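You operate a simulated robot arm through the tools that you are given. There is no shell and no other tool.

Carry out the task below with a simulated two-armed robot. There is one attempt and no reset: what you move stays moved.

JOB
Refill the empty hopper from the Green jar and sprinkle the cake under it.
Fine: stand the empty jar on the bench and the full one in its place; open the hopper slide till the jar is empty and shut it; two pulls of the lever, spill nothing. Leave the rest here as it is. Set down upright: what you pick out.

It is judged by the outcome, as a careful person would: the job done as asked, and still so three seconds after it is handed in. It fails if anything else is knocked over, pushed out of place, dropped, spilled or broken.

ROBOT AND FRAMES
Two 7-joint arms with two-finger parallel grippers on one trunk that stands fixed in place. Base frame: the origin is at the foot of the trunk, x ahead of it, y to its left, z up. Units: mm, rad, N and s.
The left shoulder is at [76, 171, 1238], the right one opposite. With the tool pointing down near the work surface each hand reaches from about 100 to 800 mm from the base axis, measured 20 degrees to its own side. Payload 4.4 kg a hand.
Tool frame (each hand has its own): the origin (TCP) lies between the finger pads and is the grasp point; the fingertips stand 23 mm ahead of it; z points along the fingers, y is the line along which they close. Largest opening 94 mm; finger width 38, thickness 10; the body of the gripper, 54 by 96 mm, starts 39 mm behind the TCP.
Orientation is that of the tool frame in the base frame, as a unit quaternion [x, y, z, w]. With the fingers straight down and closing along the base's y, the tool's x points along the base's -x, its y along +y and its z along -z.

CONTROLS
- The arms move only by the tool arm_command. It takes "left_deltas", "right_deltas" or both (then of equal length, played together; a hand with none holds still); each is a list of rows, each a list of 6 numbers: the shift along the base's x, y, z in units of 500 mm (1.0 is 500 mm), then the turn, a rotation vector about the base's x, y, z in units of 180 degrees (1.0 is 180 degrees). In form: [[tx, ty, tz, wx, wy, wz], ...]. A call has 1 to 20 rows; each row is the pose to reach, as a shift and turn from the pose commanded when the call began. "left_hand" and "right_hand" are, for a hand that has rows, the gripper command, from -1 (fully open) to 1 (shut), values between in proportion, set as the call begins (left out, the last holds). A call with a number of a shift or a turn outside -1 to 1 is refused whole. Rows are played at 5 a second. More than 50 mm and 0.15 rad between two rows, or a gripper value outside its range, and nothing of the call is played. Where a pose cannot be reached the arm comes as near as it can. A force on the tool above 40 N (or 10 N above the force at the start of the call, whichever is more), or a blocked arm, ends the call early, and 0.2 s more pass. The fingers move at their own pace (about 72 mm/s each) and stop on an object; they squeeze with about 42 N. The grip force told is the motor's: it shows also when the fingers shut on nothing. Time passes only in rows, and 0.2 s behind the last, so rows that repeat a pose let the fingers close. It gives the time, the measured TCP pose, the force on the tool (base axes), the opening and the grip force at its end, in the units of the frame above (readings bear some noise), with the torque about the TCP (base axes, N m) and any sound that the robot's microphone picked up.
- Cameras (640 x 400 px; columns grow to the right, rows downward): "scene" is now at [163.1, -60.1, 1439.5]; the picture's right is [-0.62, -0.78, 0.00], its down [-0.06, 0.05, -1.00] and it looks along [0.78, -0.62, -0.08] (base axes); focal length 214 px, centre (320, 200). "left" rides on the left gripper at [86, -16, -75] in its tool frame; the picture's right is [0.18, 0.98, 0.00], its down [-0.58, 0.11, -0.81] and it looks along [-0.79, 0.15, 0.59] (tool axes); focal length 243 px, centre (320, 200). "right" rides on the right gripper at [86, 16, -75] in its tool frame; the picture's right is [-0.18, 0.98, 0.00], its down [-0.58, -0.11, -0.81] and it looks along [-0.79, -0.15, 0.59] (tool axes); focal length 243 px, centre (320, 200). There is no depth. A picture from a camera that has moved, and an enlarged one, comes with that camera's place and axes in the base frame and with its lens. The place of the scene camera against the robot may be out by one fixed shift of up to 12 mm in any direction.
- snapshot(camera): a new picture of that camera. No time passes.
- raise_lower(by): slides the trunk up (or, below 0, down) by that many mm; the arms and the scene camera ride with it, the base frame stays. It gives what a move gives, with no picture.
- turn_head(pan, tilt): turns the head with the scene camera to pan (to the left, within 1.396 rad either way) and tilt (down, from -0.506 to 1.204), counted from straight ahead of the robot. It gives what a move gives.
- close_up(camera, box): a new picture of the part [left, top, right, bottom] of that camera's present view, enlarged. No time passes.
- hand_in(): hands the job in; it is judged then, once.

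Nothing tells you positions but the pictures and the camera data. Unless the task says otherwise, let go and move clear before handing in.

The tools are called after "Request:" as name(argument=value, ...) on one line, values as JSON. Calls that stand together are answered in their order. arm_command: Moves the arms, as the interface text tells. Its arguments: {"type":"object","properties":{"left_deltas":{"type":"array"},"left_hand":{"type":"number"},"right_deltas":{"type":"array"},"right_hand":{"type":"number"}},"required":[]} The other tools are called the same way: raise_lower (by) slides the trunk up or down; turn_head (pan, tilt) turns the head that bears the scene camera; snapshot (camera) takes a picture; close_up (camera, box) takes an enlarged picture of a part of a camera's view; hand_in () hands the job in.

At the start:

```text
time_s: 0.0
left_ee_pos: [387.3, -23.7, 1490.1]
left_ee_rot: [0.0, 1.0, -0.002, 0.0]
left_ft_force: [0.7, 0.1, 0.1]
left_torque: [-0.02, 0.01, 0.01]
left_finger_gap: 94.0
left_grip_force: 0.0
right_ee_pos: [220.2, -322.1, 1520.6]
right_ee_rot: [0.0, 1.0, 0.001, 0.002]
right_ft_force: [-0.3, -0.1, -0.3]
right_torque: [-0.02, 0.0, -0.01]
right_finger_gap: 94.0
right_grip_force: 0.2
trunk travel left (down, up): [-249.0, 139.0]
head pan, tilt: [-0.67, 0.082]
```

scene: 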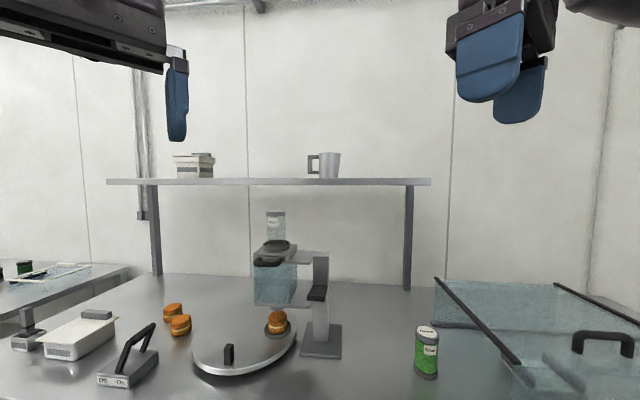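
right: 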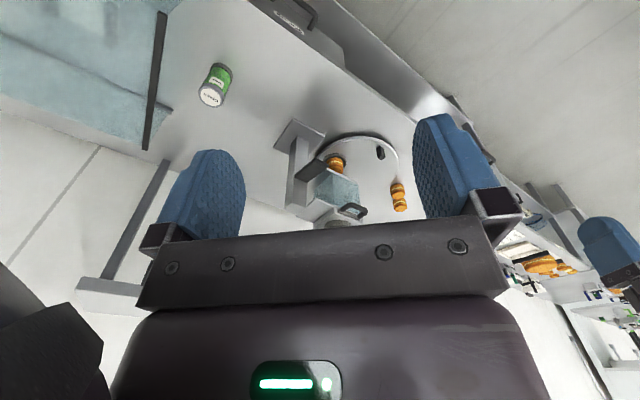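
left: 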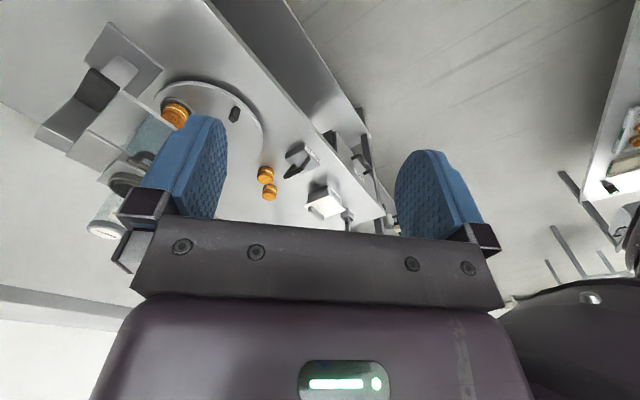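

I see a bench with a dispenser (hopper with an empty jar upside down on top), a turntable with a cake under it, and a full green jar to the right. I'll look closer before moving anything.

Request:
close_up(camera="scene", box=[220, 200, 380, 300])

Request:
close_up(camera="scene", box=[180, 280, 372, 400])

Request:
close_up(camera="scene", box=[380, 280, 572, 400])

Request:
close_up(camera="scene", box=[0, 240, 240, 390])

Request:
close_up(camera="left", box=[0, 0, 320, 250])

Request:
close_up(camera="right", box=[160, 40, 420, 240])

```text
4.00 times, centred on (300, 250) of scene
camera zoom: at [163.1, -60.1, 1439.5], right [-0.62, -0.78, 0.0], down [-0.06, 0.05, -1.0], along [0.78, -0.62, -0.08], focal length 858 px, centre (400, 0)
```

zoom: 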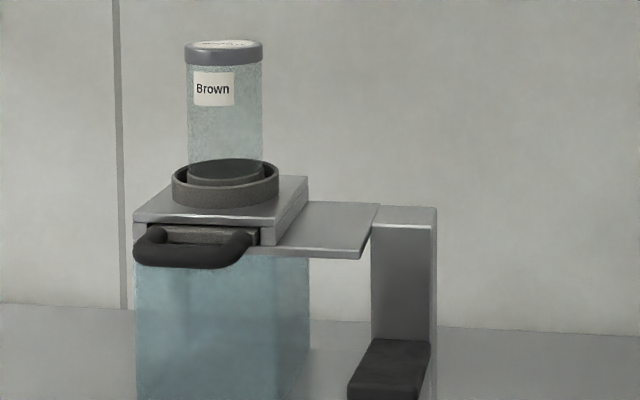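

```text
3.33 times, centred on (276, 340) of scene
camera zoom: at [163.1, -60.1, 1439.5], right [-0.62, -0.78, 0.0], down [-0.06, 0.05, -1.0], along [0.78, -0.62, -0.08], focal length 715 px, centre (467, -267)
```

zoom: 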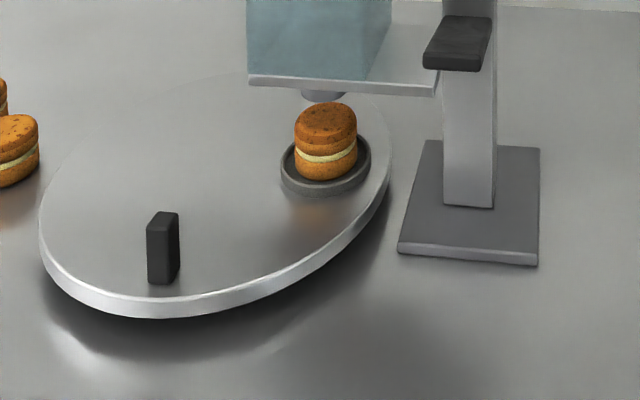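

```text
3.33 times, centred on (476, 340) of scene
camera zoom: at [163.1, -60.1, 1439.5], right [-0.62, -0.78, 0.0], down [-0.06, 0.05, -1.0], along [0.78, -0.62, -0.08], focal length 715 px, centre (-200, -267)
```

zoom: 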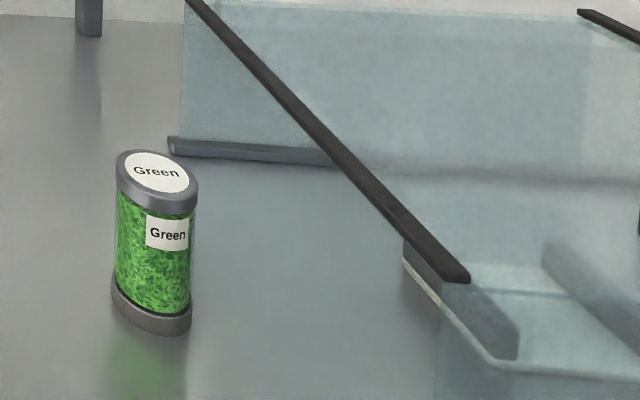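

```text
2.67 times, centred on (120, 315) of scene
camera zoom: at [163.1, -60.1, 1439.5], right [-0.62, -0.78, 0.0], down [-0.06, 0.05, -1.0], along [0.78, -0.62, -0.08], focal length 572 px, centre (853, -107)
```

zoom: 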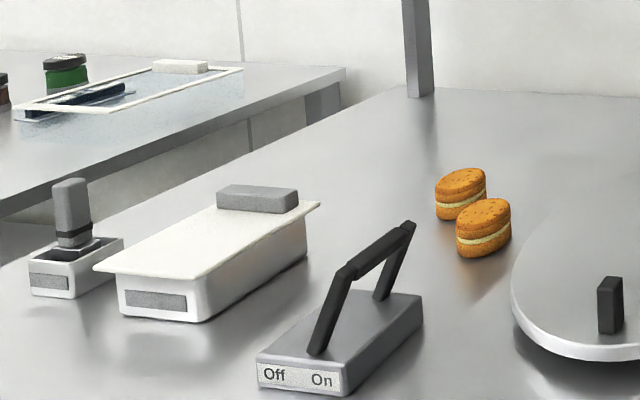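

```text
1.60 times, centred on (160, 125) of left
camera zoom: at [301.6, -39.9, 1564.8], right [-0.18, 0.98, 0.0], down [0.58, 0.11, 0.81], along [0.79, 0.15, -0.59], focal length 388 px, centre (576, 320)
```

zoom: 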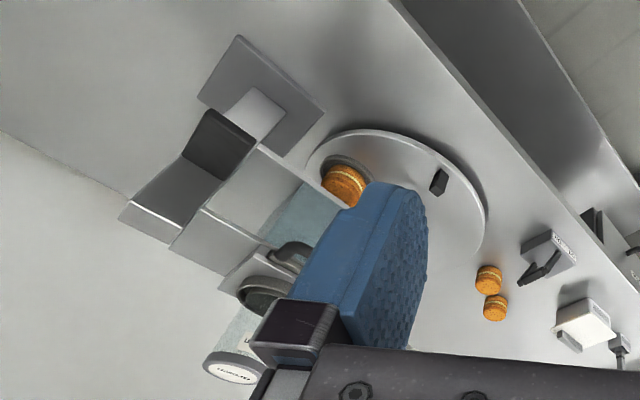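

```text
2.00 times, centred on (290, 140) of right
camera zoom: at [133.6, -304.5, 1594.2], right [0.19, 0.98, 0.0], down [0.58, -0.11, 0.81], along [0.79, -0.15, -0.59], focal length 485 px, centre (380, 320)
```

zoom: 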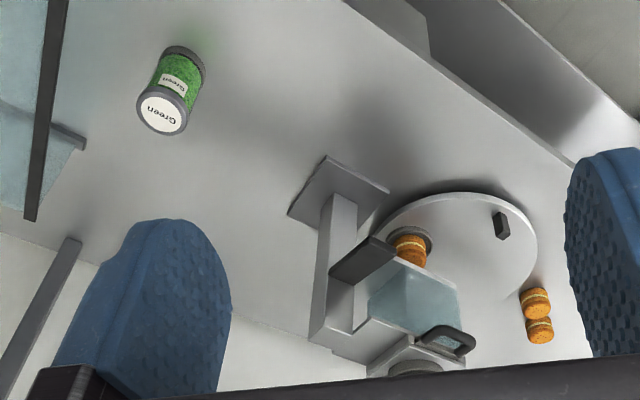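

The cake sits at about (795, -373, 960) under the hopper, whose collar is near (790, -372, 1235). The green jar's lid is near (410, -626, 1040), and the bench top is at about z = 912. I'll zoom in to understand the slide, collar and lever.

Request:
close_up(camera="scene", box=[250, 205, 314, 245])

Request:
close_up(camera="scene", box=[240, 240, 336, 300])

Request:
close_up(camera="scene", box=[260, 280, 356, 340])

Request:
close_up(camera="left", box=[20, 20, 196, 130])

Request:
close_up(camera="left", box=[70, 130, 230, 230])

Request:
close_up(camera="right", box=[264, 110, 408, 230])

Request:
close_up(camera="scene", box=[380, 260, 640, 400])

Request:
close_up(camera="right", box=[0, 0, 288, 180])

```text
10.00 times, centred on (282, 225) of scene
camera zoom: at [163.1, -60.1, 1439.5], right [-0.62, -0.78, 0.0], down [-0.06, 0.05, -1.0], along [0.78, -0.62, -0.08], focal length 2145 px, centre (700, -50)
```

zoom: 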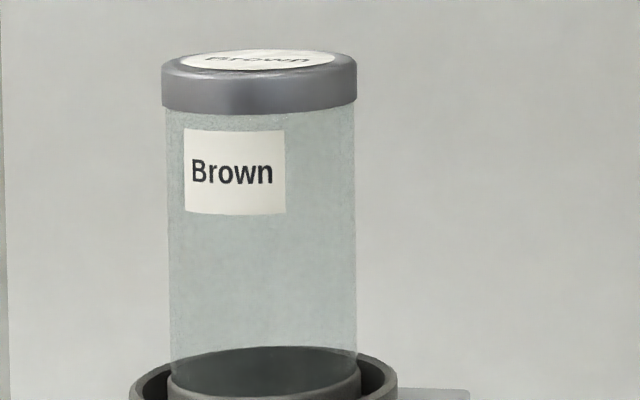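

```text
6.67 times, centred on (288, 270) of scene
camera zoom: at [163.1, -60.1, 1439.5], right [-0.62, -0.78, 0.0], down [-0.06, 0.05, -1.0], along [0.78, -0.62, -0.08], focal length 1430 px, centre (533, -267)
```

zoom: 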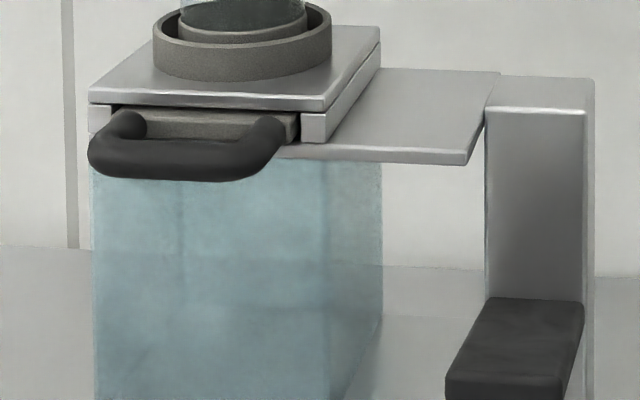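

```text
6.67 times, centred on (308, 310) of scene
camera zoom: at [163.1, -60.1, 1439.5], right [-0.62, -0.78, 0.0], down [-0.06, 0.05, -1.0], along [0.78, -0.62, -0.08], focal length 1430 px, centre (400, -533)
```

zoom: 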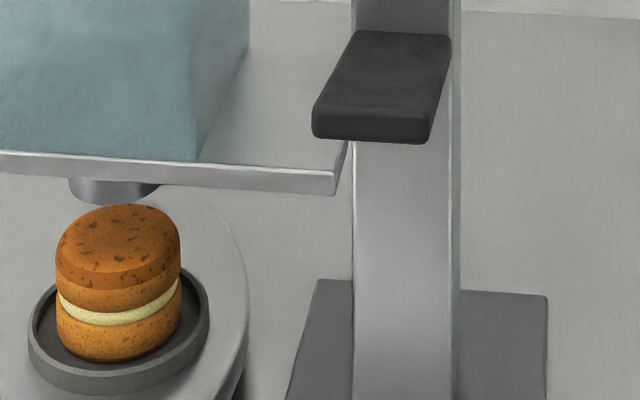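

```text
3.64 times, centred on (108, 75) of left
camera zoom: at [301.6, -39.9, 1564.8], right [-0.18, 0.98, 0.0], down [0.58, 0.11, 0.81], along [0.79, 0.15, -0.59], focal length 882 px, centre (1091, 654)
```

zoom: 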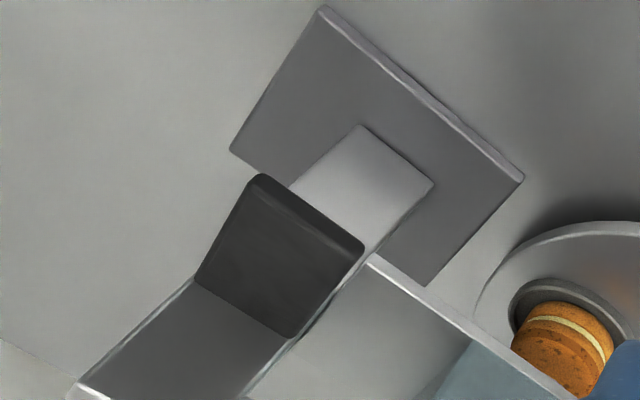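

```text
4.00 times, centred on (150, 180) of left
camera zoom: at [301.6, -39.9, 1564.8], right [-0.18, 0.98, 0.0], down [0.58, 0.11, 0.81], along [0.79, 0.15, -0.59], focal length 970 px, centre (1000, 280)
```

zoom: 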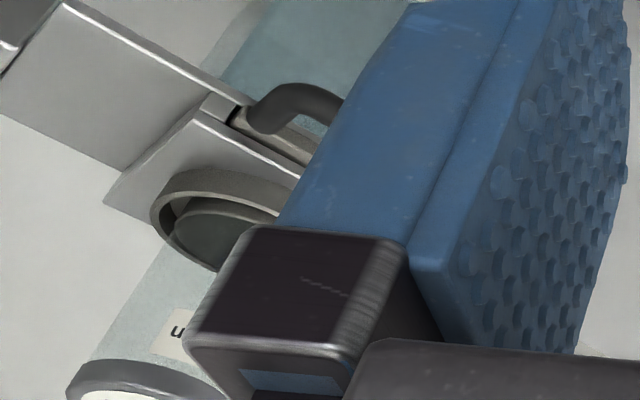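

```text
3.33 times, centred on (336, 170) of right
camera zoom: at [133.6, -304.5, 1594.2], right [0.19, 0.98, 0.0], down [0.58, -0.11, 0.81], along [0.79, -0.15, -0.59], focal length 809 px, centre (267, 300)
```

zoom: 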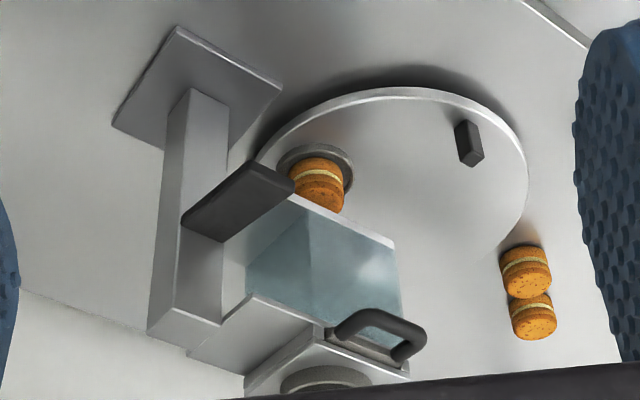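

```text
2.46 times, centred on (510, 330) of scene
camera zoom: at [163.1, -60.1, 1439.5], right [-0.62, -0.78, 0.0], down [-0.06, 0.05, -1.0], along [0.78, -0.62, -0.08], focal length 528 px, centre (-148, -120)
```

zoom: 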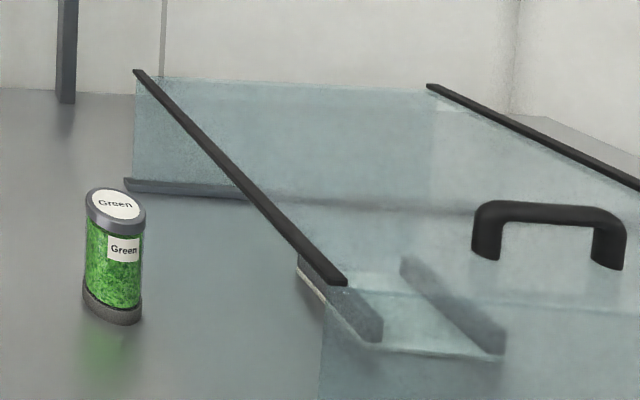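

```text
2.22 times, centred on (144, 90) of right
camera zoom: at [133.6, -304.5, 1594.2], right [0.19, 0.98, 0.0], down [0.58, -0.11, 0.81], along [0.79, -0.15, -0.59], focal length 539 px, centre (711, 444)
```

zoom: 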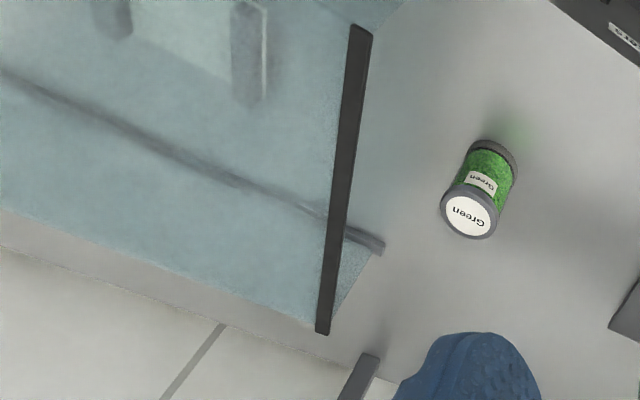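

The dispenser stands at about 45° to my frame. The loop-handled slide faces the robot and a black paddle lever sits on the post. I'll bring the right hand closer for accurate views of the machine.

Request:
arm_command(right_deltas=[[0.043, 0, -0.057, 0, 0, -0.016], [0.086, 0, -0.114, 0, 0, -0.032], [0.129, 0, -0.171, 0, 0, -0.048], [0.171, 0, -0.229, 0, 0, -0.064], [0.214, 0, -0.286, 0, 0, -0.08], [0.257, 0, -0.343, 0, 0, -0.096], [0.3, 0, -0.4, 0, 0, -0.111], [0.3, 0, -0.4, 0, 0, -0.111]])

Request:
snapshot(camera="right")

Request:
snapshot(camera="scene")

```text
time_s: 1.8
left_ee_pos: [387.8, -24.2, 1490.2]
left_ee_rot: [0.0, 1.0, -0.001, 0.0]
left_ft_force: [0.1, -0.7, 0.7]
left_torque: [-0.01, -0.02, -0.02]
left_finger_gap: 93.8
left_grip_force: 0.1
right_ee_pos: [368.1, -321.9, 1319.5]
right_ee_rot: [0.174, 0.985, 0.001, 0.002]
right_ft_force: [0.1, 0.3, -0.2]
right_torque: [-0.03, -0.02, -0.01]
right_finger_gap: 94.1
right_grip_force: 0.1
trunk travel left (down, up): [-249.0, 139.0]
head pan, tilt: [-0.67, 0.082]
```

```text
taken
camera right: at [293.7, -276.6, 1393.6], right [0.51, 0.86, 0.0], down [0.51, -0.3, 0.81], along [0.7, -0.41, -0.59], focal length 243 px, centre (320, 200)
```

right: 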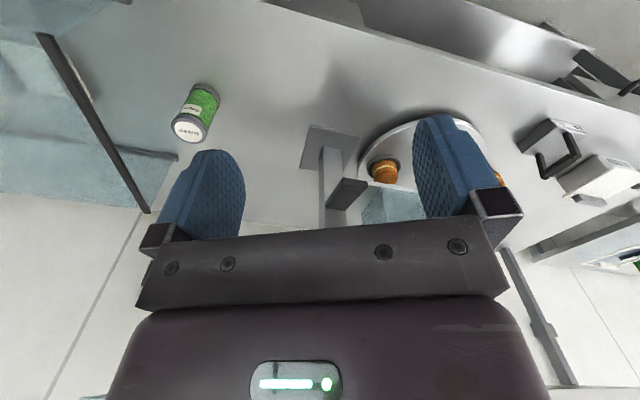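

```text
taken
camera scene: at [162.5, -60.1, 1439.6], right [-0.62, -0.78, 0.0], down [-0.06, 0.05, -1.0], along [0.78, -0.62, -0.08], focal length 214 px, centre (320, 200)
```

scene: 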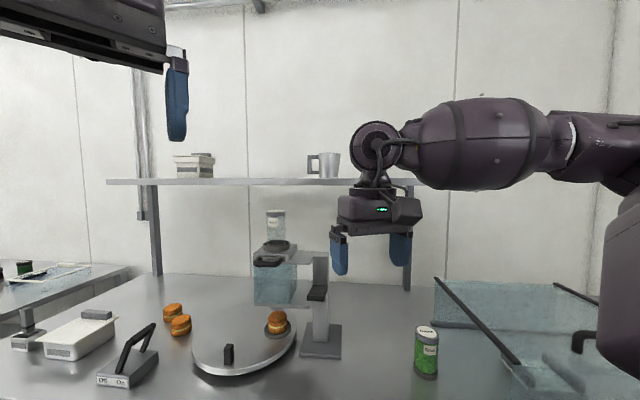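

I can see the lever and post between the fingers. I'll zoom on those for measurements from this new viewpoint.

Request:
close_up(camera="right", box=[290, 100, 450, 200])

Request:
close_up(camera="right", box=[130, 60, 290, 160])

Request:
close_up(camera="scene", box=[300, 240, 364, 280])

Request:
close_up(camera="scene", box=[396, 320, 460, 384])

```text
4.00 times, centred on (370, 150) of right
camera zoom: at [293.7, -276.6, 1393.6], right [0.51, 0.86, 0.0], down [0.51, -0.3, 0.81], along [0.7, -0.41, -0.59], focal length 970 px, centre (120, 400)
```

zoom: 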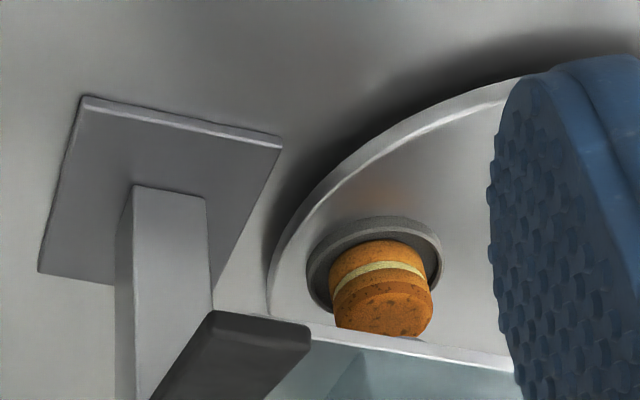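

```text
4.00 times, centred on (210, 110) of right
camera zoom: at [293.7, -276.6, 1393.6], right [0.51, 0.86, 0.0], down [0.51, -0.3, 0.81], along [0.7, -0.41, -0.59], focal length 970 px, centre (760, 560)
```

zoom: 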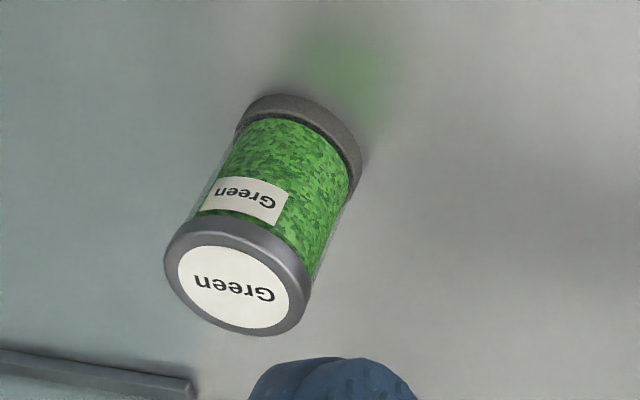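

```text
10.00 times, centred on (332, 260) of scene
camera zoom: at [162.5, -60.1, 1439.6], right [-0.62, -0.78, 0.0], down [-0.06, 0.05, -1.0], along [0.78, -0.62, -0.08], focal length 2145 px, centre (200, -400)
```

zoom: 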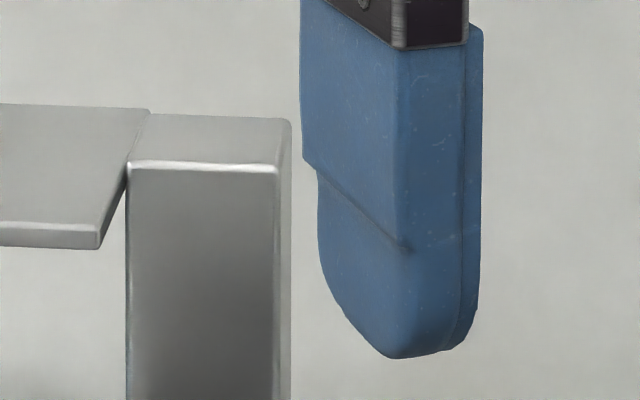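

```text
6.25 times, centred on (428, 352) of scene
camera zoom: at [162.5, -60.1, 1439.6], right [-0.62, -0.78, 0.0], down [-0.06, 0.05, -1.0], along [0.78, -0.62, -0.08], focal length 1340 px, centre (-355, -750)
```

zoom: 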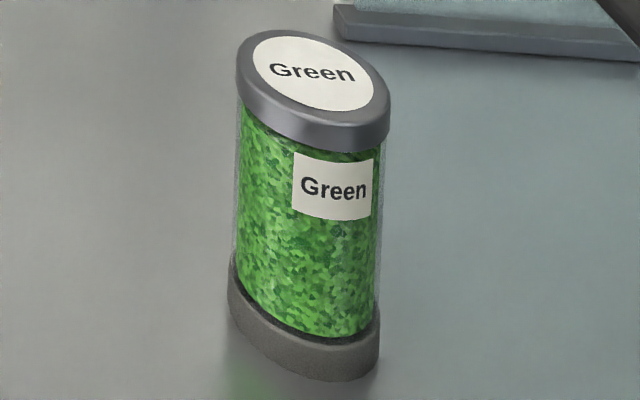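

Positions from the hand camera and scene camera differ by some millimetres, which fits the stated scene-camera shift. I'll use the right hand in the scene view to calibrate that shift.

Request:
close_up(camera="scene", box=[324, 220, 420, 280])

Request:
close_up(camera="scene", box=[300, 140, 460, 240])

```text
6.67 times, centred on (372, 250) of scene
camera zoom: at [162.5, -60.1, 1439.6], right [-0.62, -0.78, 0.0], down [-0.06, 0.05, -1.0], along [0.78, -0.62, -0.08], focal length 1430 px, centre (-27, -133)
```

zoom: 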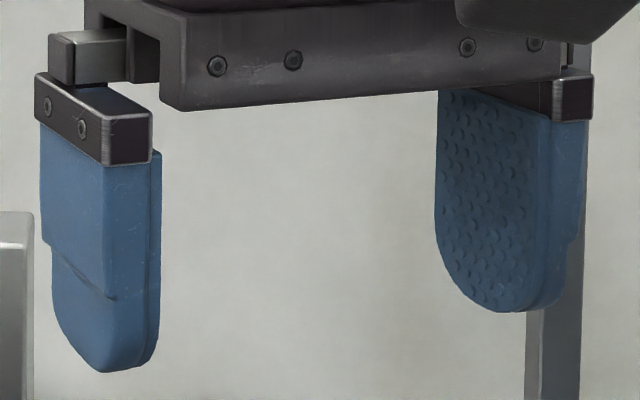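

```text
4.00 times, centred on (380, 190) of scene
camera zoom: at [162.5, -60.1, 1439.6], right [-0.62, -0.78, 0.0], down [-0.06, 0.05, -1.0], along [0.78, -0.62, -0.08], focal length 858 px, centre (80, 240)
```

zoom: 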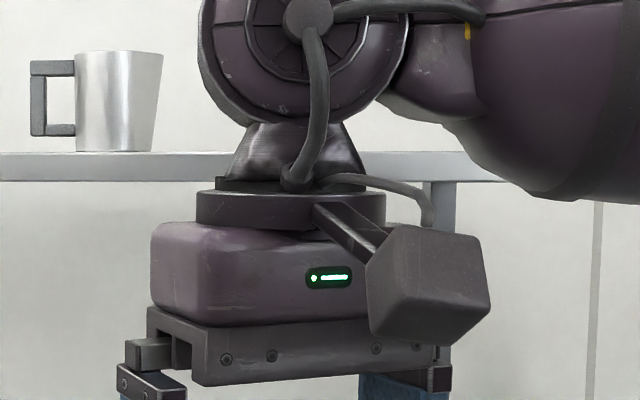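

The hand's camera box is a physical part, so I must keep it clear too. The scene camera seems to be about 10 mm lower and nearer the bench than stated. I'll turn the left hand so its camera looks straight at the hopper and collar.

Request:
arm_command(left_deltas=[[0, 0, 0, -0.0056, -0.018, -0.0315], [0, 0, 0, -0.0111, -0.036, -0.063], [0, 0, 0, -0.0167, -0.054, -0.0945], [0, 0, 0, -0.0223, -0.072, -0.126], [0, 0, 0, -0.0278, -0.09, -0.1575], [0, 0, 0, -0.0334, -0.108, -0.189], [0, 0, 0, -0.0334, -0.108, -0.189]])

Request:
snapshot(camera="left")

Request:
snapshot(camera="scene")

```text
time_s: 3.4
left_ee_pos: [387.3, -24.7, 1489.7]
left_ee_rot: [0.29, 0.941, -0.051, 0.167]
left_ft_force: [-0.4, 0.2, -0.5]
left_torque: [-0.02, 0.0, -0.02]
left_finger_gap: 94.1
left_grip_force: 0.1
right_ee_pos: [368.4, -322.6, 1319.8]
right_ee_rot: [0.175, 0.985, 0.0, 0.002]
right_ft_force: [0.5, 0.0, 0.2]
right_torque: [-0.02, -0.01, 0.01]
right_finger_gap: 94.0
right_grip_force: 0.1
trunk travel left (down, up): [-249.0, 139.0]
head pan, tilt: [-0.67, 0.082]
```

```text
taken
camera left: at [290.6, 23.1, 1530.5], right [0.41, 0.91, -0.06], down [0.28, -0.06, 0.96], along [0.87, -0.41, -0.28], focal length 243 px, centre (320, 200)
```

left: 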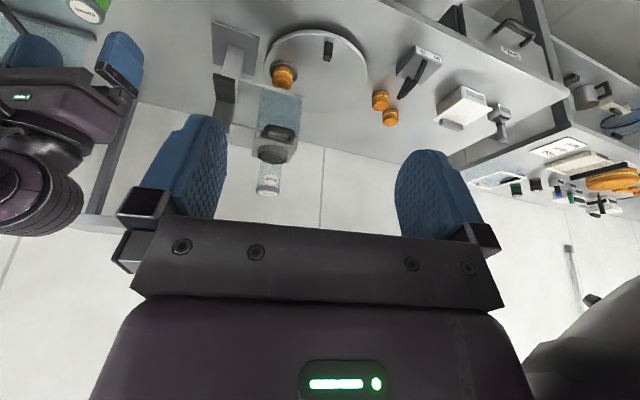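

```text
taken
camera scene: at [163.0, -60.3, 1439.5], right [-0.62, -0.78, 0.0], down [-0.06, 0.05, -1.0], along [0.78, -0.62, -0.08], focal length 214 px, centre (320, 200)
```

scene: 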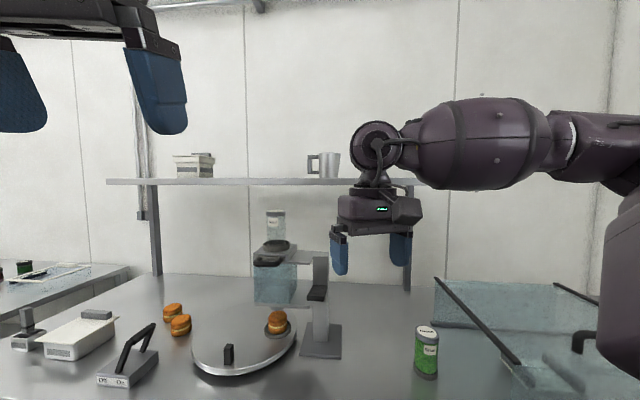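

The left camera now shows the hopper, slide handle, collar, jar and lever without obstruction. I'll zoom in there.

Request:
close_up(camera="left", box=[200, 10, 360, 110])

Request:
close_up(camera="left", box=[230, 100, 342, 200])

Request:
close_up(camera="left", box=[190, 60, 318, 140])

Request:
close_up(camera="left", box=[240, 110, 304, 150])

```text
4.00 times, centred on (280, 60) of left
camera zoom: at [290.6, 23.1, 1530.5], right [0.41, 0.91, -0.06], down [0.28, -0.06, 0.96], along [0.87, -0.41, -0.28], focal length 970 px, centre (480, 760)
```

zoom: 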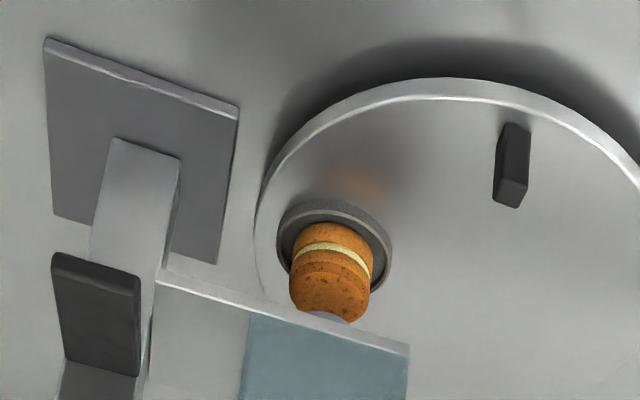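

```text
4.00 times, centred on (286, 150) of left
camera zoom: at [290.6, 23.1, 1530.5], right [0.41, 0.91, -0.06], down [0.28, -0.06, 0.96], along [0.87, -0.41, -0.28], focal length 970 px, centre (456, 400)
```

zoom: 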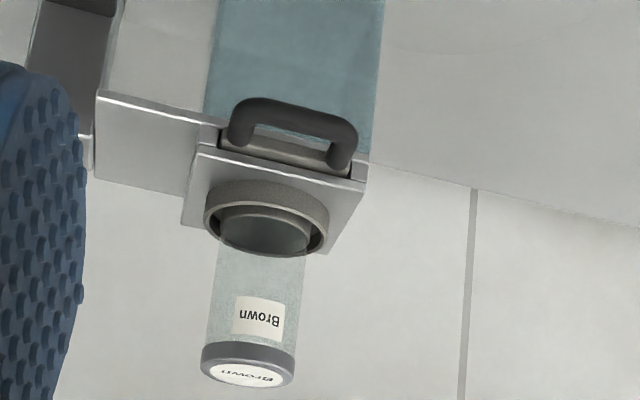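

```text
5.00 times, centred on (254, 100) of left
camera zoom: at [290.6, 23.1, 1530.5], right [0.41, 0.91, -0.06], down [0.28, -0.06, 0.96], along [0.87, -0.41, -0.28], focal length 1213 px, centre (650, 700)
```

zoom: 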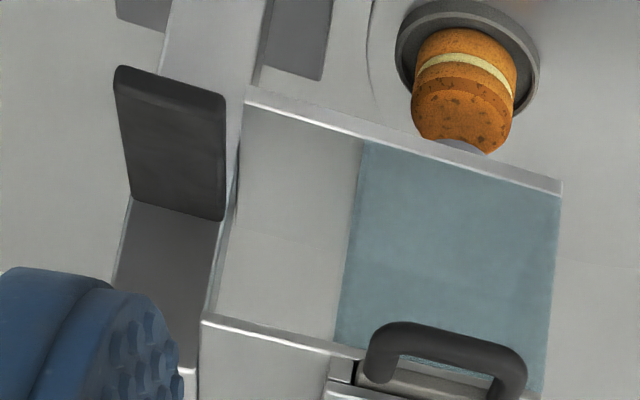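

```text
10.00 times, centred on (272, 130) of left
camera zoom: at [290.6, 23.1, 1530.5], right [0.41, 0.91, -0.06], down [0.28, -0.06, 0.96], along [0.87, -0.41, -0.28], focal length 2426 px, centre (800, 900)
```

zoom: 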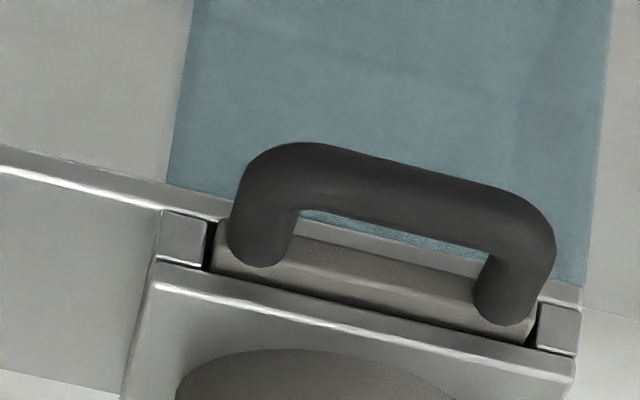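

I now have good estimates:

| Item | Position (mm) |
|---|---|
| Hopper axis | about (812, -387) |
| Brown jar top | z about 1335 |
| Collar rim | z about 1221 |
| Slide bar | about (759, -330, 1180) |
| Lever tip | about (614, -403, 1115) |

Next I tilt the right hand forward, to about 67° from vertical, and bring it to a standoff in front of the brown jar.

Request:
arm_command(right_deltas=[[0.02, 0, 0.0, -0.0117, -0.0356, 0.0018], [0.04, 0, 0.0, -0.0235, -0.0713, 0.0036], [0.06, 0, 0.0, -0.0352, -0.1069, 0.0054], [0.08, 0, 0.0, -0.0469, -0.1425, 0.0072], [0.1, 0, 0.0, -0.0587, -0.1782, 0.009], [0.12, 0, 0.0, -0.0704, -0.2138, 0.0107], [0.14, 0, 0.0, -0.0821, -0.2494, 0.0125], [0.16, 0, 0.0, -0.0938, -0.285, 0.0143], [0.18, 0, 0.0, -0.1056, -0.3207, 0.0161], [0.2, 0, 0.0, -0.1173, -0.3563, 0.0179], [0.2, 0, 0.0, -0.1173, -0.3563, 0.0179]])

Request:
snapshot(camera="right")

Request:
snapshot(camera="scene")

Request:
snapshot(camera="left")

```text
time_s: 5.8
left_ee_pos: [386.9, -25.1, 1490.6]
left_ee_rot: [0.291, 0.941, -0.052, 0.166]
left_ft_force: [0.1, -0.2, -0.5]
left_torque: [-0.01, 0.0, -0.01]
left_finger_gap: 94.0
left_grip_force: 0.1
right_ee_pos: [468.3, -320.4, 1320.6]
right_ee_rot: [0.118, 0.823, -0.079, 0.551]
right_ft_force: [-1.0, -0.1, 0.4]
right_torque: [0.03, -0.02, 0.01]
right_finger_gap: 94.0
right_grip_force: 0.1
trunk travel left (down, up): [-249.0, 139.0]
head pan, tilt: [-0.67, 0.082]
```

```text
taken
camera right: at [376.3, -276.2, 1268.2], right [0.34, 0.92, 0.17], down [-0.54, 0.04, 0.84], along [0.77, -0.38, 0.51], focal length 243 px, centre (320, 200)
```

right: 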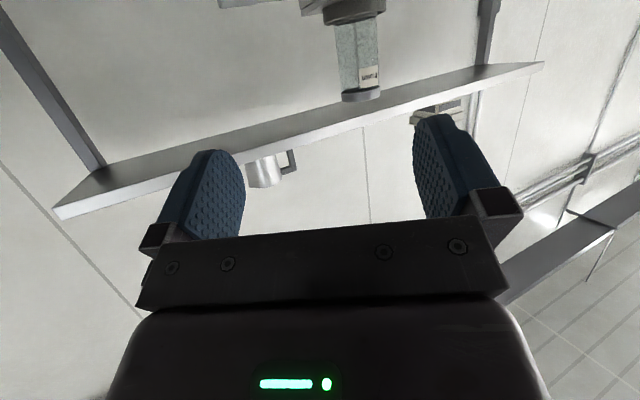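

```text
taken
camera scene: at [162.8, -60.2, 1439.5], right [-0.62, -0.78, 0.0], down [-0.06, 0.05, -1.0], along [0.78, -0.62, -0.08], focal length 214 px, centre (320, 200)
```

scene: 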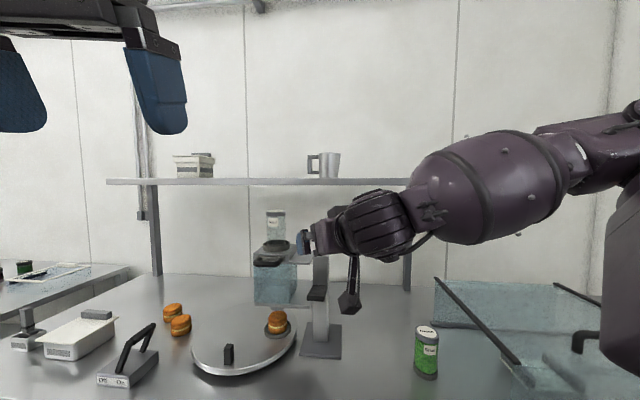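

```text
taken
camera left: at [290.4, 23.2, 1530.7], right [0.41, 0.91, -0.06], down [0.28, -0.06, 0.96], along [0.87, -0.41, -0.28], focal length 243 px, centre (320, 200)
```

left: 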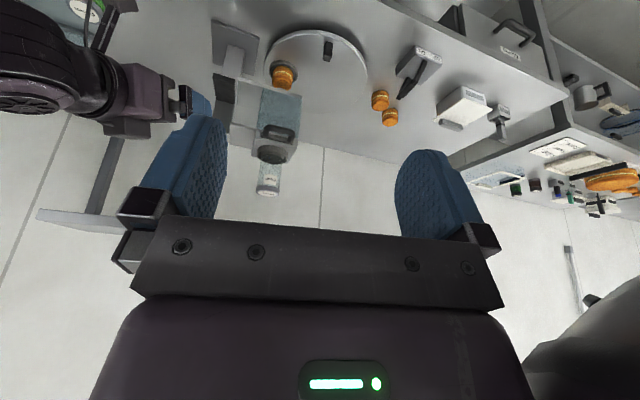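

The tilted pose works and the right camera now sees the brown jar ahead. I'll measure it from this view.

Request:
close_up(camera="right", box=[280, 0, 440, 110])

Request:
close_up(camera="scene", box=[240, 200, 400, 300])

```text
3.64 times, centred on (360, 55) of right
camera zoom: at [376.3, -276.2, 1268.2], right [0.34, 0.92, 0.17], down [-0.54, 0.04, 0.84], along [0.77, -0.38, 0.51], focal length 882 px, centre (174, 727)
```

zoom: 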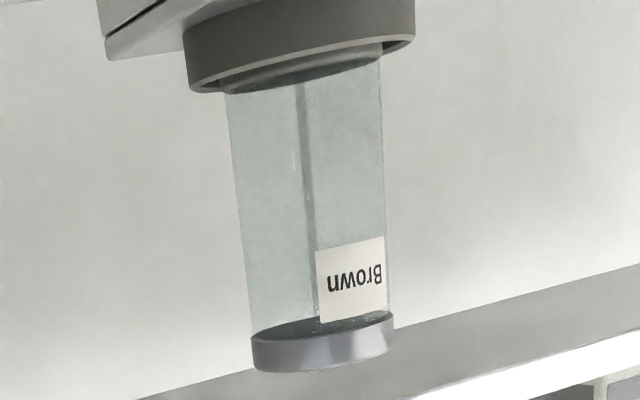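

```text
4.00 times, centred on (320, 250) of scene
camera zoom: at [162.8, -60.2, 1439.5], right [-0.62, -0.78, 0.0], down [-0.06, 0.05, -1.0], along [0.78, -0.62, -0.08], focal length 858 px, centre (320, 0)
```

zoom: 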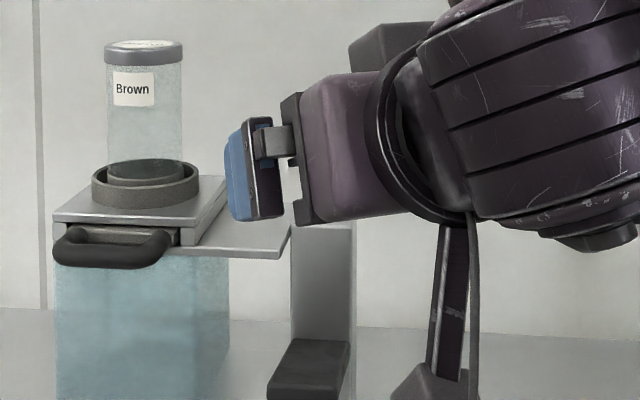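

From hand-camera triangulation the brown jar axis is near (795, -373) with its top at z ≈ 1341. I'll advance to a standoff about 130 mm in front of it.

Request:
arm_command(right_deltas=[[0.067, -0.0053, -0.0052, 0, 0, 0], [0.135, -0.0106, -0.0104, 0, 0, 0], [0.202, -0.0159, -0.0156, 0, 0, 0], [0.269, -0.0212, -0.0208, 0, 0, 0], [0.337, -0.0265, -0.026, 0, 0, 0], [0.404, -0.0318, -0.0312, 0, 0, 0], [0.404, -0.0318, -0.0312, 0, 0, 0]])

Request:
snapshot(camera="right")

Request:
snapshot(camera="scene")

Request:
close_up(camera="left", box=[150, 60, 342, 180])

```text
time_s: 7.4
left_ee_pos: [386.8, -24.4, 1491.0]
left_ee_rot: [0.292, 0.94, -0.053, 0.166]
left_ft_force: [-0.6, 0.2, 0.5]
left_torque: [0.01, -0.04, 0.02]
left_finger_gap: 94.2
left_grip_force: 0.0
right_ee_pos: [670.9, -337.0, 1306.2]
right_ee_rot: [0.117, 0.822, -0.078, 0.552]
right_ft_force: [-0.6, -0.5, 0.4]
right_torque: [0.03, 0.03, -0.04]
right_finger_gap: 93.9
right_grip_force: 0.1
trunk travel left (down, up): [-249.0, 139.0]
head pan, tilt: [-0.67, 0.082]
```

```text
taken
camera right: at [578.5, -292.9, 1253.7], right [0.34, 0.92, 0.17], down [-0.54, 0.04, 0.84], along [0.77, -0.38, 0.51], focal length 243 px, centre (320, 200)
```

right: 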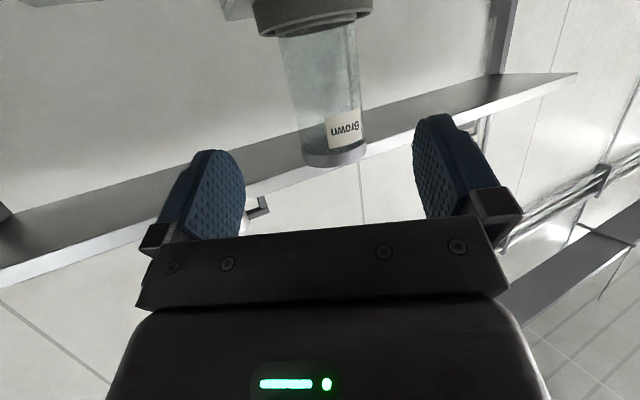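

```text
taken
camera scene: at [161.9, -59.8, 1439.8], right [-0.62, -0.78, 0.0], down [-0.06, 0.05, -1.0], along [0.78, -0.62, -0.08], focal length 214 px, centre (320, 200)
```

scene: 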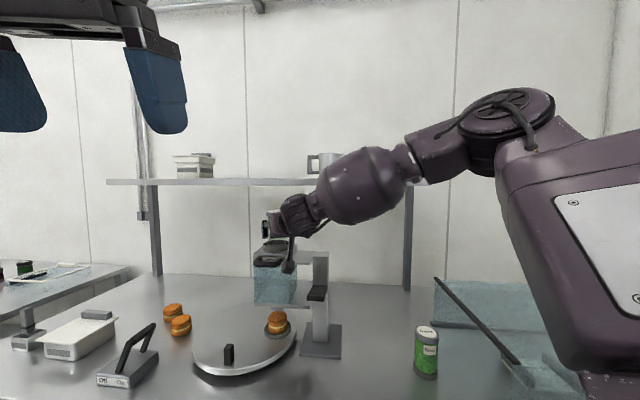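

```text
3.33 times, centred on (246, 120) of left
camera zoom: at [289.2, 23.7, 1531.1], right [0.41, 0.91, -0.06], down [0.28, -0.06, 0.96], along [0.87, -0.41, -0.28], focal length 809 px, centre (567, 467)
```

zoom: 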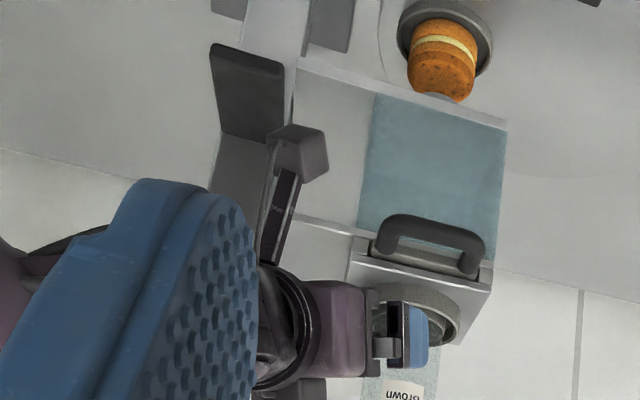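

The jar appears between the open fingers. I'll measure it for lateral and depth alignment before advancing.

Request:
close_up(camera="right", box=[230, 0, 422, 190])

Request:
close_up(camera="right", box=[280, 110, 392, 180])

```text
2.11 times, centred on (326, 95) of right
camera zoom: at [578.5, -292.9, 1253.7], right [0.34, 0.92, 0.17], down [-0.54, 0.04, 0.84], along [0.77, -0.38, 0.51], focal length 511 px, centre (307, 421)
```

zoom: 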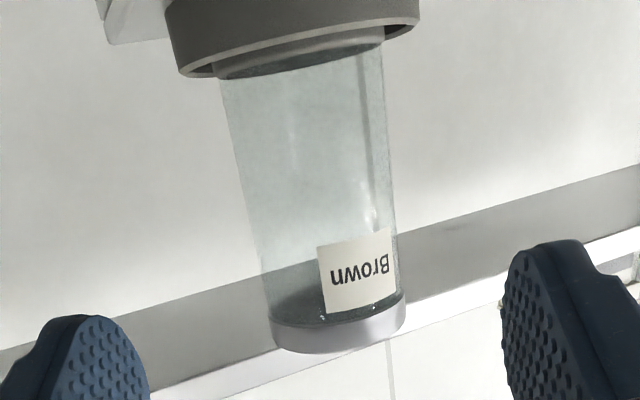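

```text
5.71 times, centred on (336, 145) of right
camera zoom: at [578.5, -292.9, 1253.7], right [0.34, 0.92, 0.17], down [-0.54, 0.04, 0.84], along [0.77, -0.38, 0.51], focal length 1386 px, centre (229, 514)
```

zoom: 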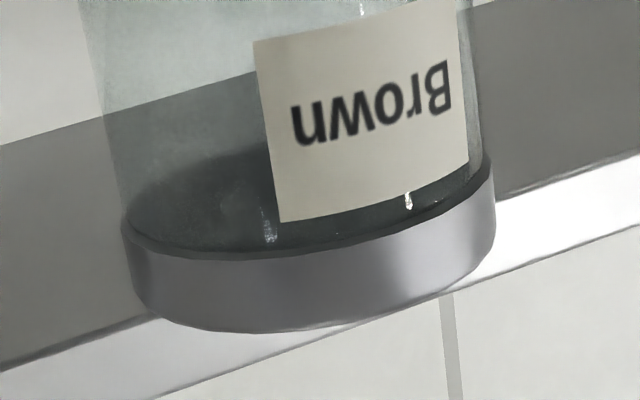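

The jar axis is at about (795, -374), aligned laterally within 1 mm, and its lid top is at z ≈ 1341.5. I'll advance about 118 mm so the fingers straddle the glass just under the lid.

Request:
arm_command(right_deltas=[[0.0376, -0.0111, 0, 0, 0, 0], [0.0752, -0.0221, 0, 0, 0, 0], [0.1128, -0.0332, 0, 0, 0, 0], [0.1504, -0.0443, 0, 0, 0, 0], [0.188, -0.0553, 0, 0, 0, 0], [0.2256, -0.0664, 0, 0, 0, 0], [0.2256, -0.0664, 0, 0, 0, 0]])

Request:
snapshot(camera="right")

Request:
close_up(camera="left", box=[214, 100, 310, 200])

Request:
close_up(camera="scene", box=[230, 190, 358, 270])

```text
time_s: 9.0
left_ee_pos: [387.9, -24.0, 1490.7]
left_ee_rot: [0.29, 0.941, -0.052, 0.166]
left_ft_force: [0.1, -0.4, 0.0]
left_torque: [0.03, 0.02, -0.02]
left_finger_gap: 93.7
left_grip_force: 0.0
right_ee_pos: [777.8, -372.4, 1305.8]
right_ee_rot: [0.118, 0.822, -0.079, 0.551]
right_ft_force: [-0.4, -0.6, 0.4]
right_torque: [0.01, 0.0, -0.04]
right_finger_gap: 94.0
right_grip_force: 0.0
right hand out of reach, approached as far as the arm can: row 6, 7
trunk travel left (down, up): [-249.0, 139.0]
head pan, tilt: [-0.67, 0.082]
```

```text
taken
camera right: at [685.2, -329.5, 1253.7], right [0.34, 0.92, 0.17], down [-0.54, 0.04, 0.84], along [0.77, -0.38, 0.51], focal length 243 px, centre (320, 200)
```

right: 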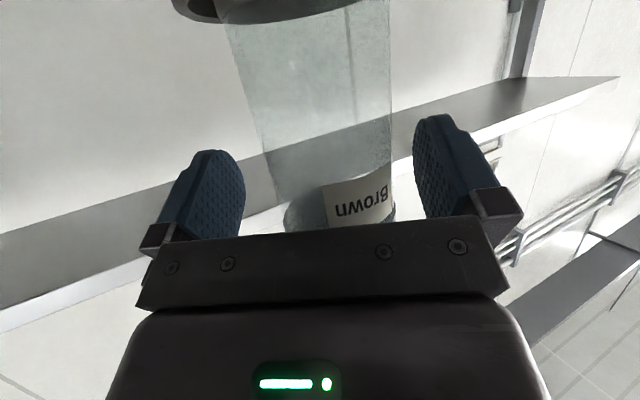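

```text
4.00 times, centred on (262, 150) of left
camera zoom: at [290.3, 23.6, 1530.8], right [0.41, 0.91, -0.06], down [0.28, -0.06, 0.96], along [0.87, -0.41, -0.28], focal length 970 px, centre (552, 400)
```

zoom: 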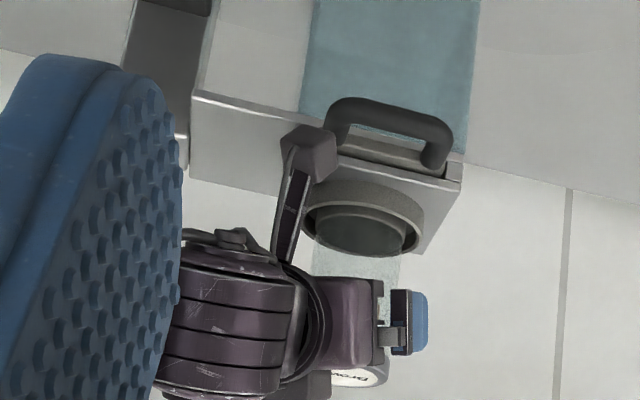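

```text
5.00 times, centred on (294, 230) of scene
camera zoom: at [162.8, -59.8, 1439.6], right [-0.62, -0.78, 0.0], down [-0.06, 0.05, -1.0], along [0.78, -0.62, -0.08], focal length 1072 px, centre (450, 50)
```

zoom: 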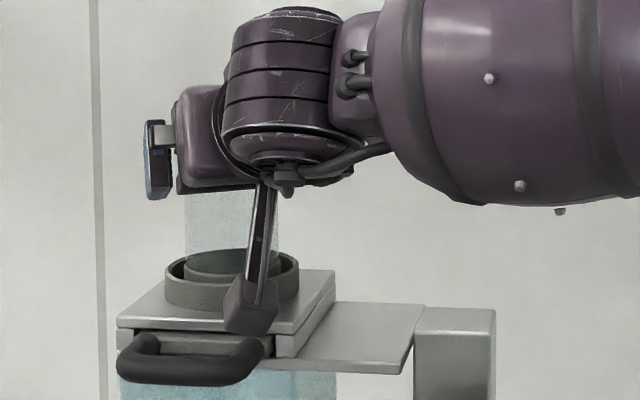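

The arm ran out of reach about 6 mm short (no contact). I'll back off, raise the trunk so the shoulder is level with the wrist for extra reach, and re-approach.

Request:
arm_command(right_deltas=[[-0.0384, 0.0113, 0, 0, 0, 0], [-0.0767, 0.0226, 0, 0, 0, 0], [-0.1151, 0.0339, 0, 0, 0, 0], [-0.1535, 0.0452, 0, 0, 0, 0], [-0.1919, 0.0565, 0, 0, 0, 0], [-0.1919, 0.0565, 0, 0, 0, 0]])

Request:
raise_lower(by=130)

Request:
snapshot(camera="scene")

```text
time_s: 10.4
left_ee_pos: [388.4, -24.0, 1490.2]
left_ee_rot: [0.29, 0.941, -0.052, 0.166]
left_ft_force: [0.0, -0.7, 0.1]
left_torque: [0.03, 0.03, -0.01]
left_finger_gap: 94.1
left_grip_force: 0.0
right_ee_pos: [682.6, -345.5, 1304.3]
right_ee_rot: [0.118, 0.822, -0.078, 0.551]
right_ft_force: [-0.1, -0.7, 0.6]
right_torque: [-0.02, -0.04, 0.0]
right_finger_gap: 94.1
right_grip_force: 0.0
trunk travel left (down, up): [-249.0, 139.0]
head pan, tilt: [-0.67, 0.082]
```

```text
time_s: 12.0
left_ee_pos: [387.2, -25.4, 1620.7]
left_ee_rot: [0.291, 0.941, -0.051, 0.165]
left_ft_force: [0.6, -0.3, -0.7]
left_torque: [0.04, 0.0, 0.0]
left_finger_gap: 94.0
left_grip_force: 0.0
right_ee_pos: [682.0, -346.4, 1434.2]
right_ee_rot: [0.118, 0.822, -0.079, 0.551]
right_ft_force: [-0.6, 0.0, 0.0]
right_torque: [0.0, 0.0, -0.02]
right_finger_gap: 94.3
right_grip_force: 0.1
trunk travel left (down, up): [-379.0, 9.0]
head pan, tilt: [-0.67, 0.082]
```

```text
taken
camera scene: at [129.6, -60.3, 1572.9], right [-0.62, -0.78, 0.0], down [-0.06, 0.05, -1.0], along [0.78, -0.62, -0.08], focal length 214 px, centre (320, 200)
```

scene: 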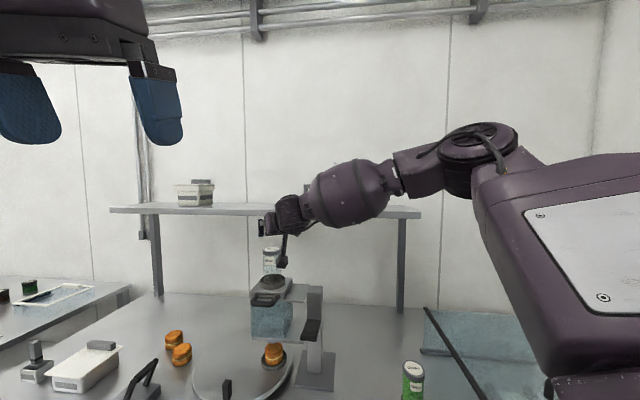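

The trunk is up by 130 mm. I'll lower the hand back to grip height in front of the jar, then check.

Request:
arm_command(right_deltas=[[0.0144, -0.0021, -0.0515, 0, 0, 0], [0.0288, -0.0042, -0.103, 0, 0, 0], [0.0432, -0.0064, -0.1544, 0, 0, 0], [0.0576, -0.0085, -0.2059, 0, 0, 0], [0.072, -0.0106, -0.2574, 0, 0, 0], [0.072, -0.0106, -0.2574, 0, 0, 0]])

Request:
close_up(camera="right", box=[230, 0, 422, 190])

Request:
snapshot(camera="scene")

```text
time_s: 13.4
left_ee_pos: [388.1, -25.1, 1620.5]
left_ee_rot: [0.291, 0.941, -0.052, 0.166]
left_ft_force: [-0.2, 0.6, 0.0]
left_torque: [-0.01, 0.02, -0.02]
left_finger_gap: 94.0
left_grip_force: 0.1
right_ee_pos: [685.4, -368.0, 1323.6]
right_ee_rot: [0.117, 0.822, -0.078, 0.551]
right_ft_force: [-0.4, -0.2, 0.3]
right_torque: [0.01, -0.01, 0.0]
right_finger_gap: 94.1
right_grip_force: 0.0
right hand out of reach, approached as far as the arm can: row 3, 4, 5, 6
trunk travel left (down, up): [-379.0, 9.0]
head pan, tilt: [-0.67, 0.082]
```

```text
2.11 times, centred on (326, 95) of right
camera zoom: at [593.1, -321.8, 1271.5], right [0.34, 0.92, 0.17], down [-0.53, 0.04, 0.84], along [0.77, -0.38, 0.51], focal length 511 px, centre (307, 421)
```

zoom: 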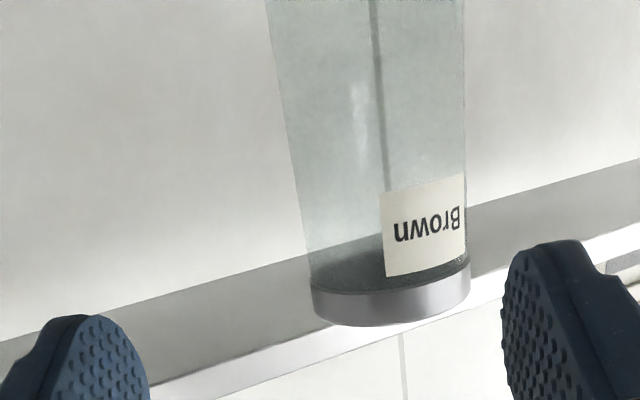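

```text
taken
camera scene: at [129.3, -59.9, 1573.0], right [-0.62, -0.78, 0.0], down [-0.06, 0.05, -1.0], along [0.78, -0.62, -0.08], focal length 214 px, centre (320, 200)
```

scene: 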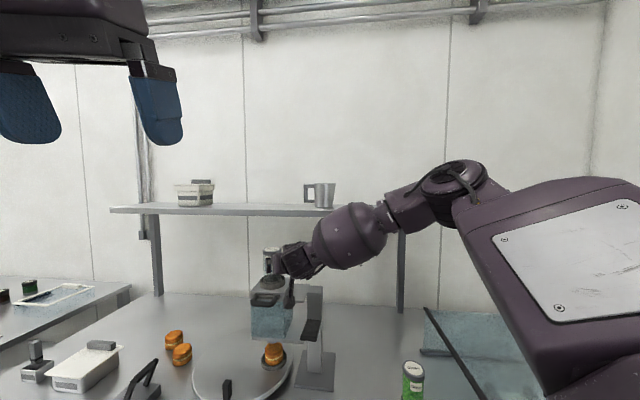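

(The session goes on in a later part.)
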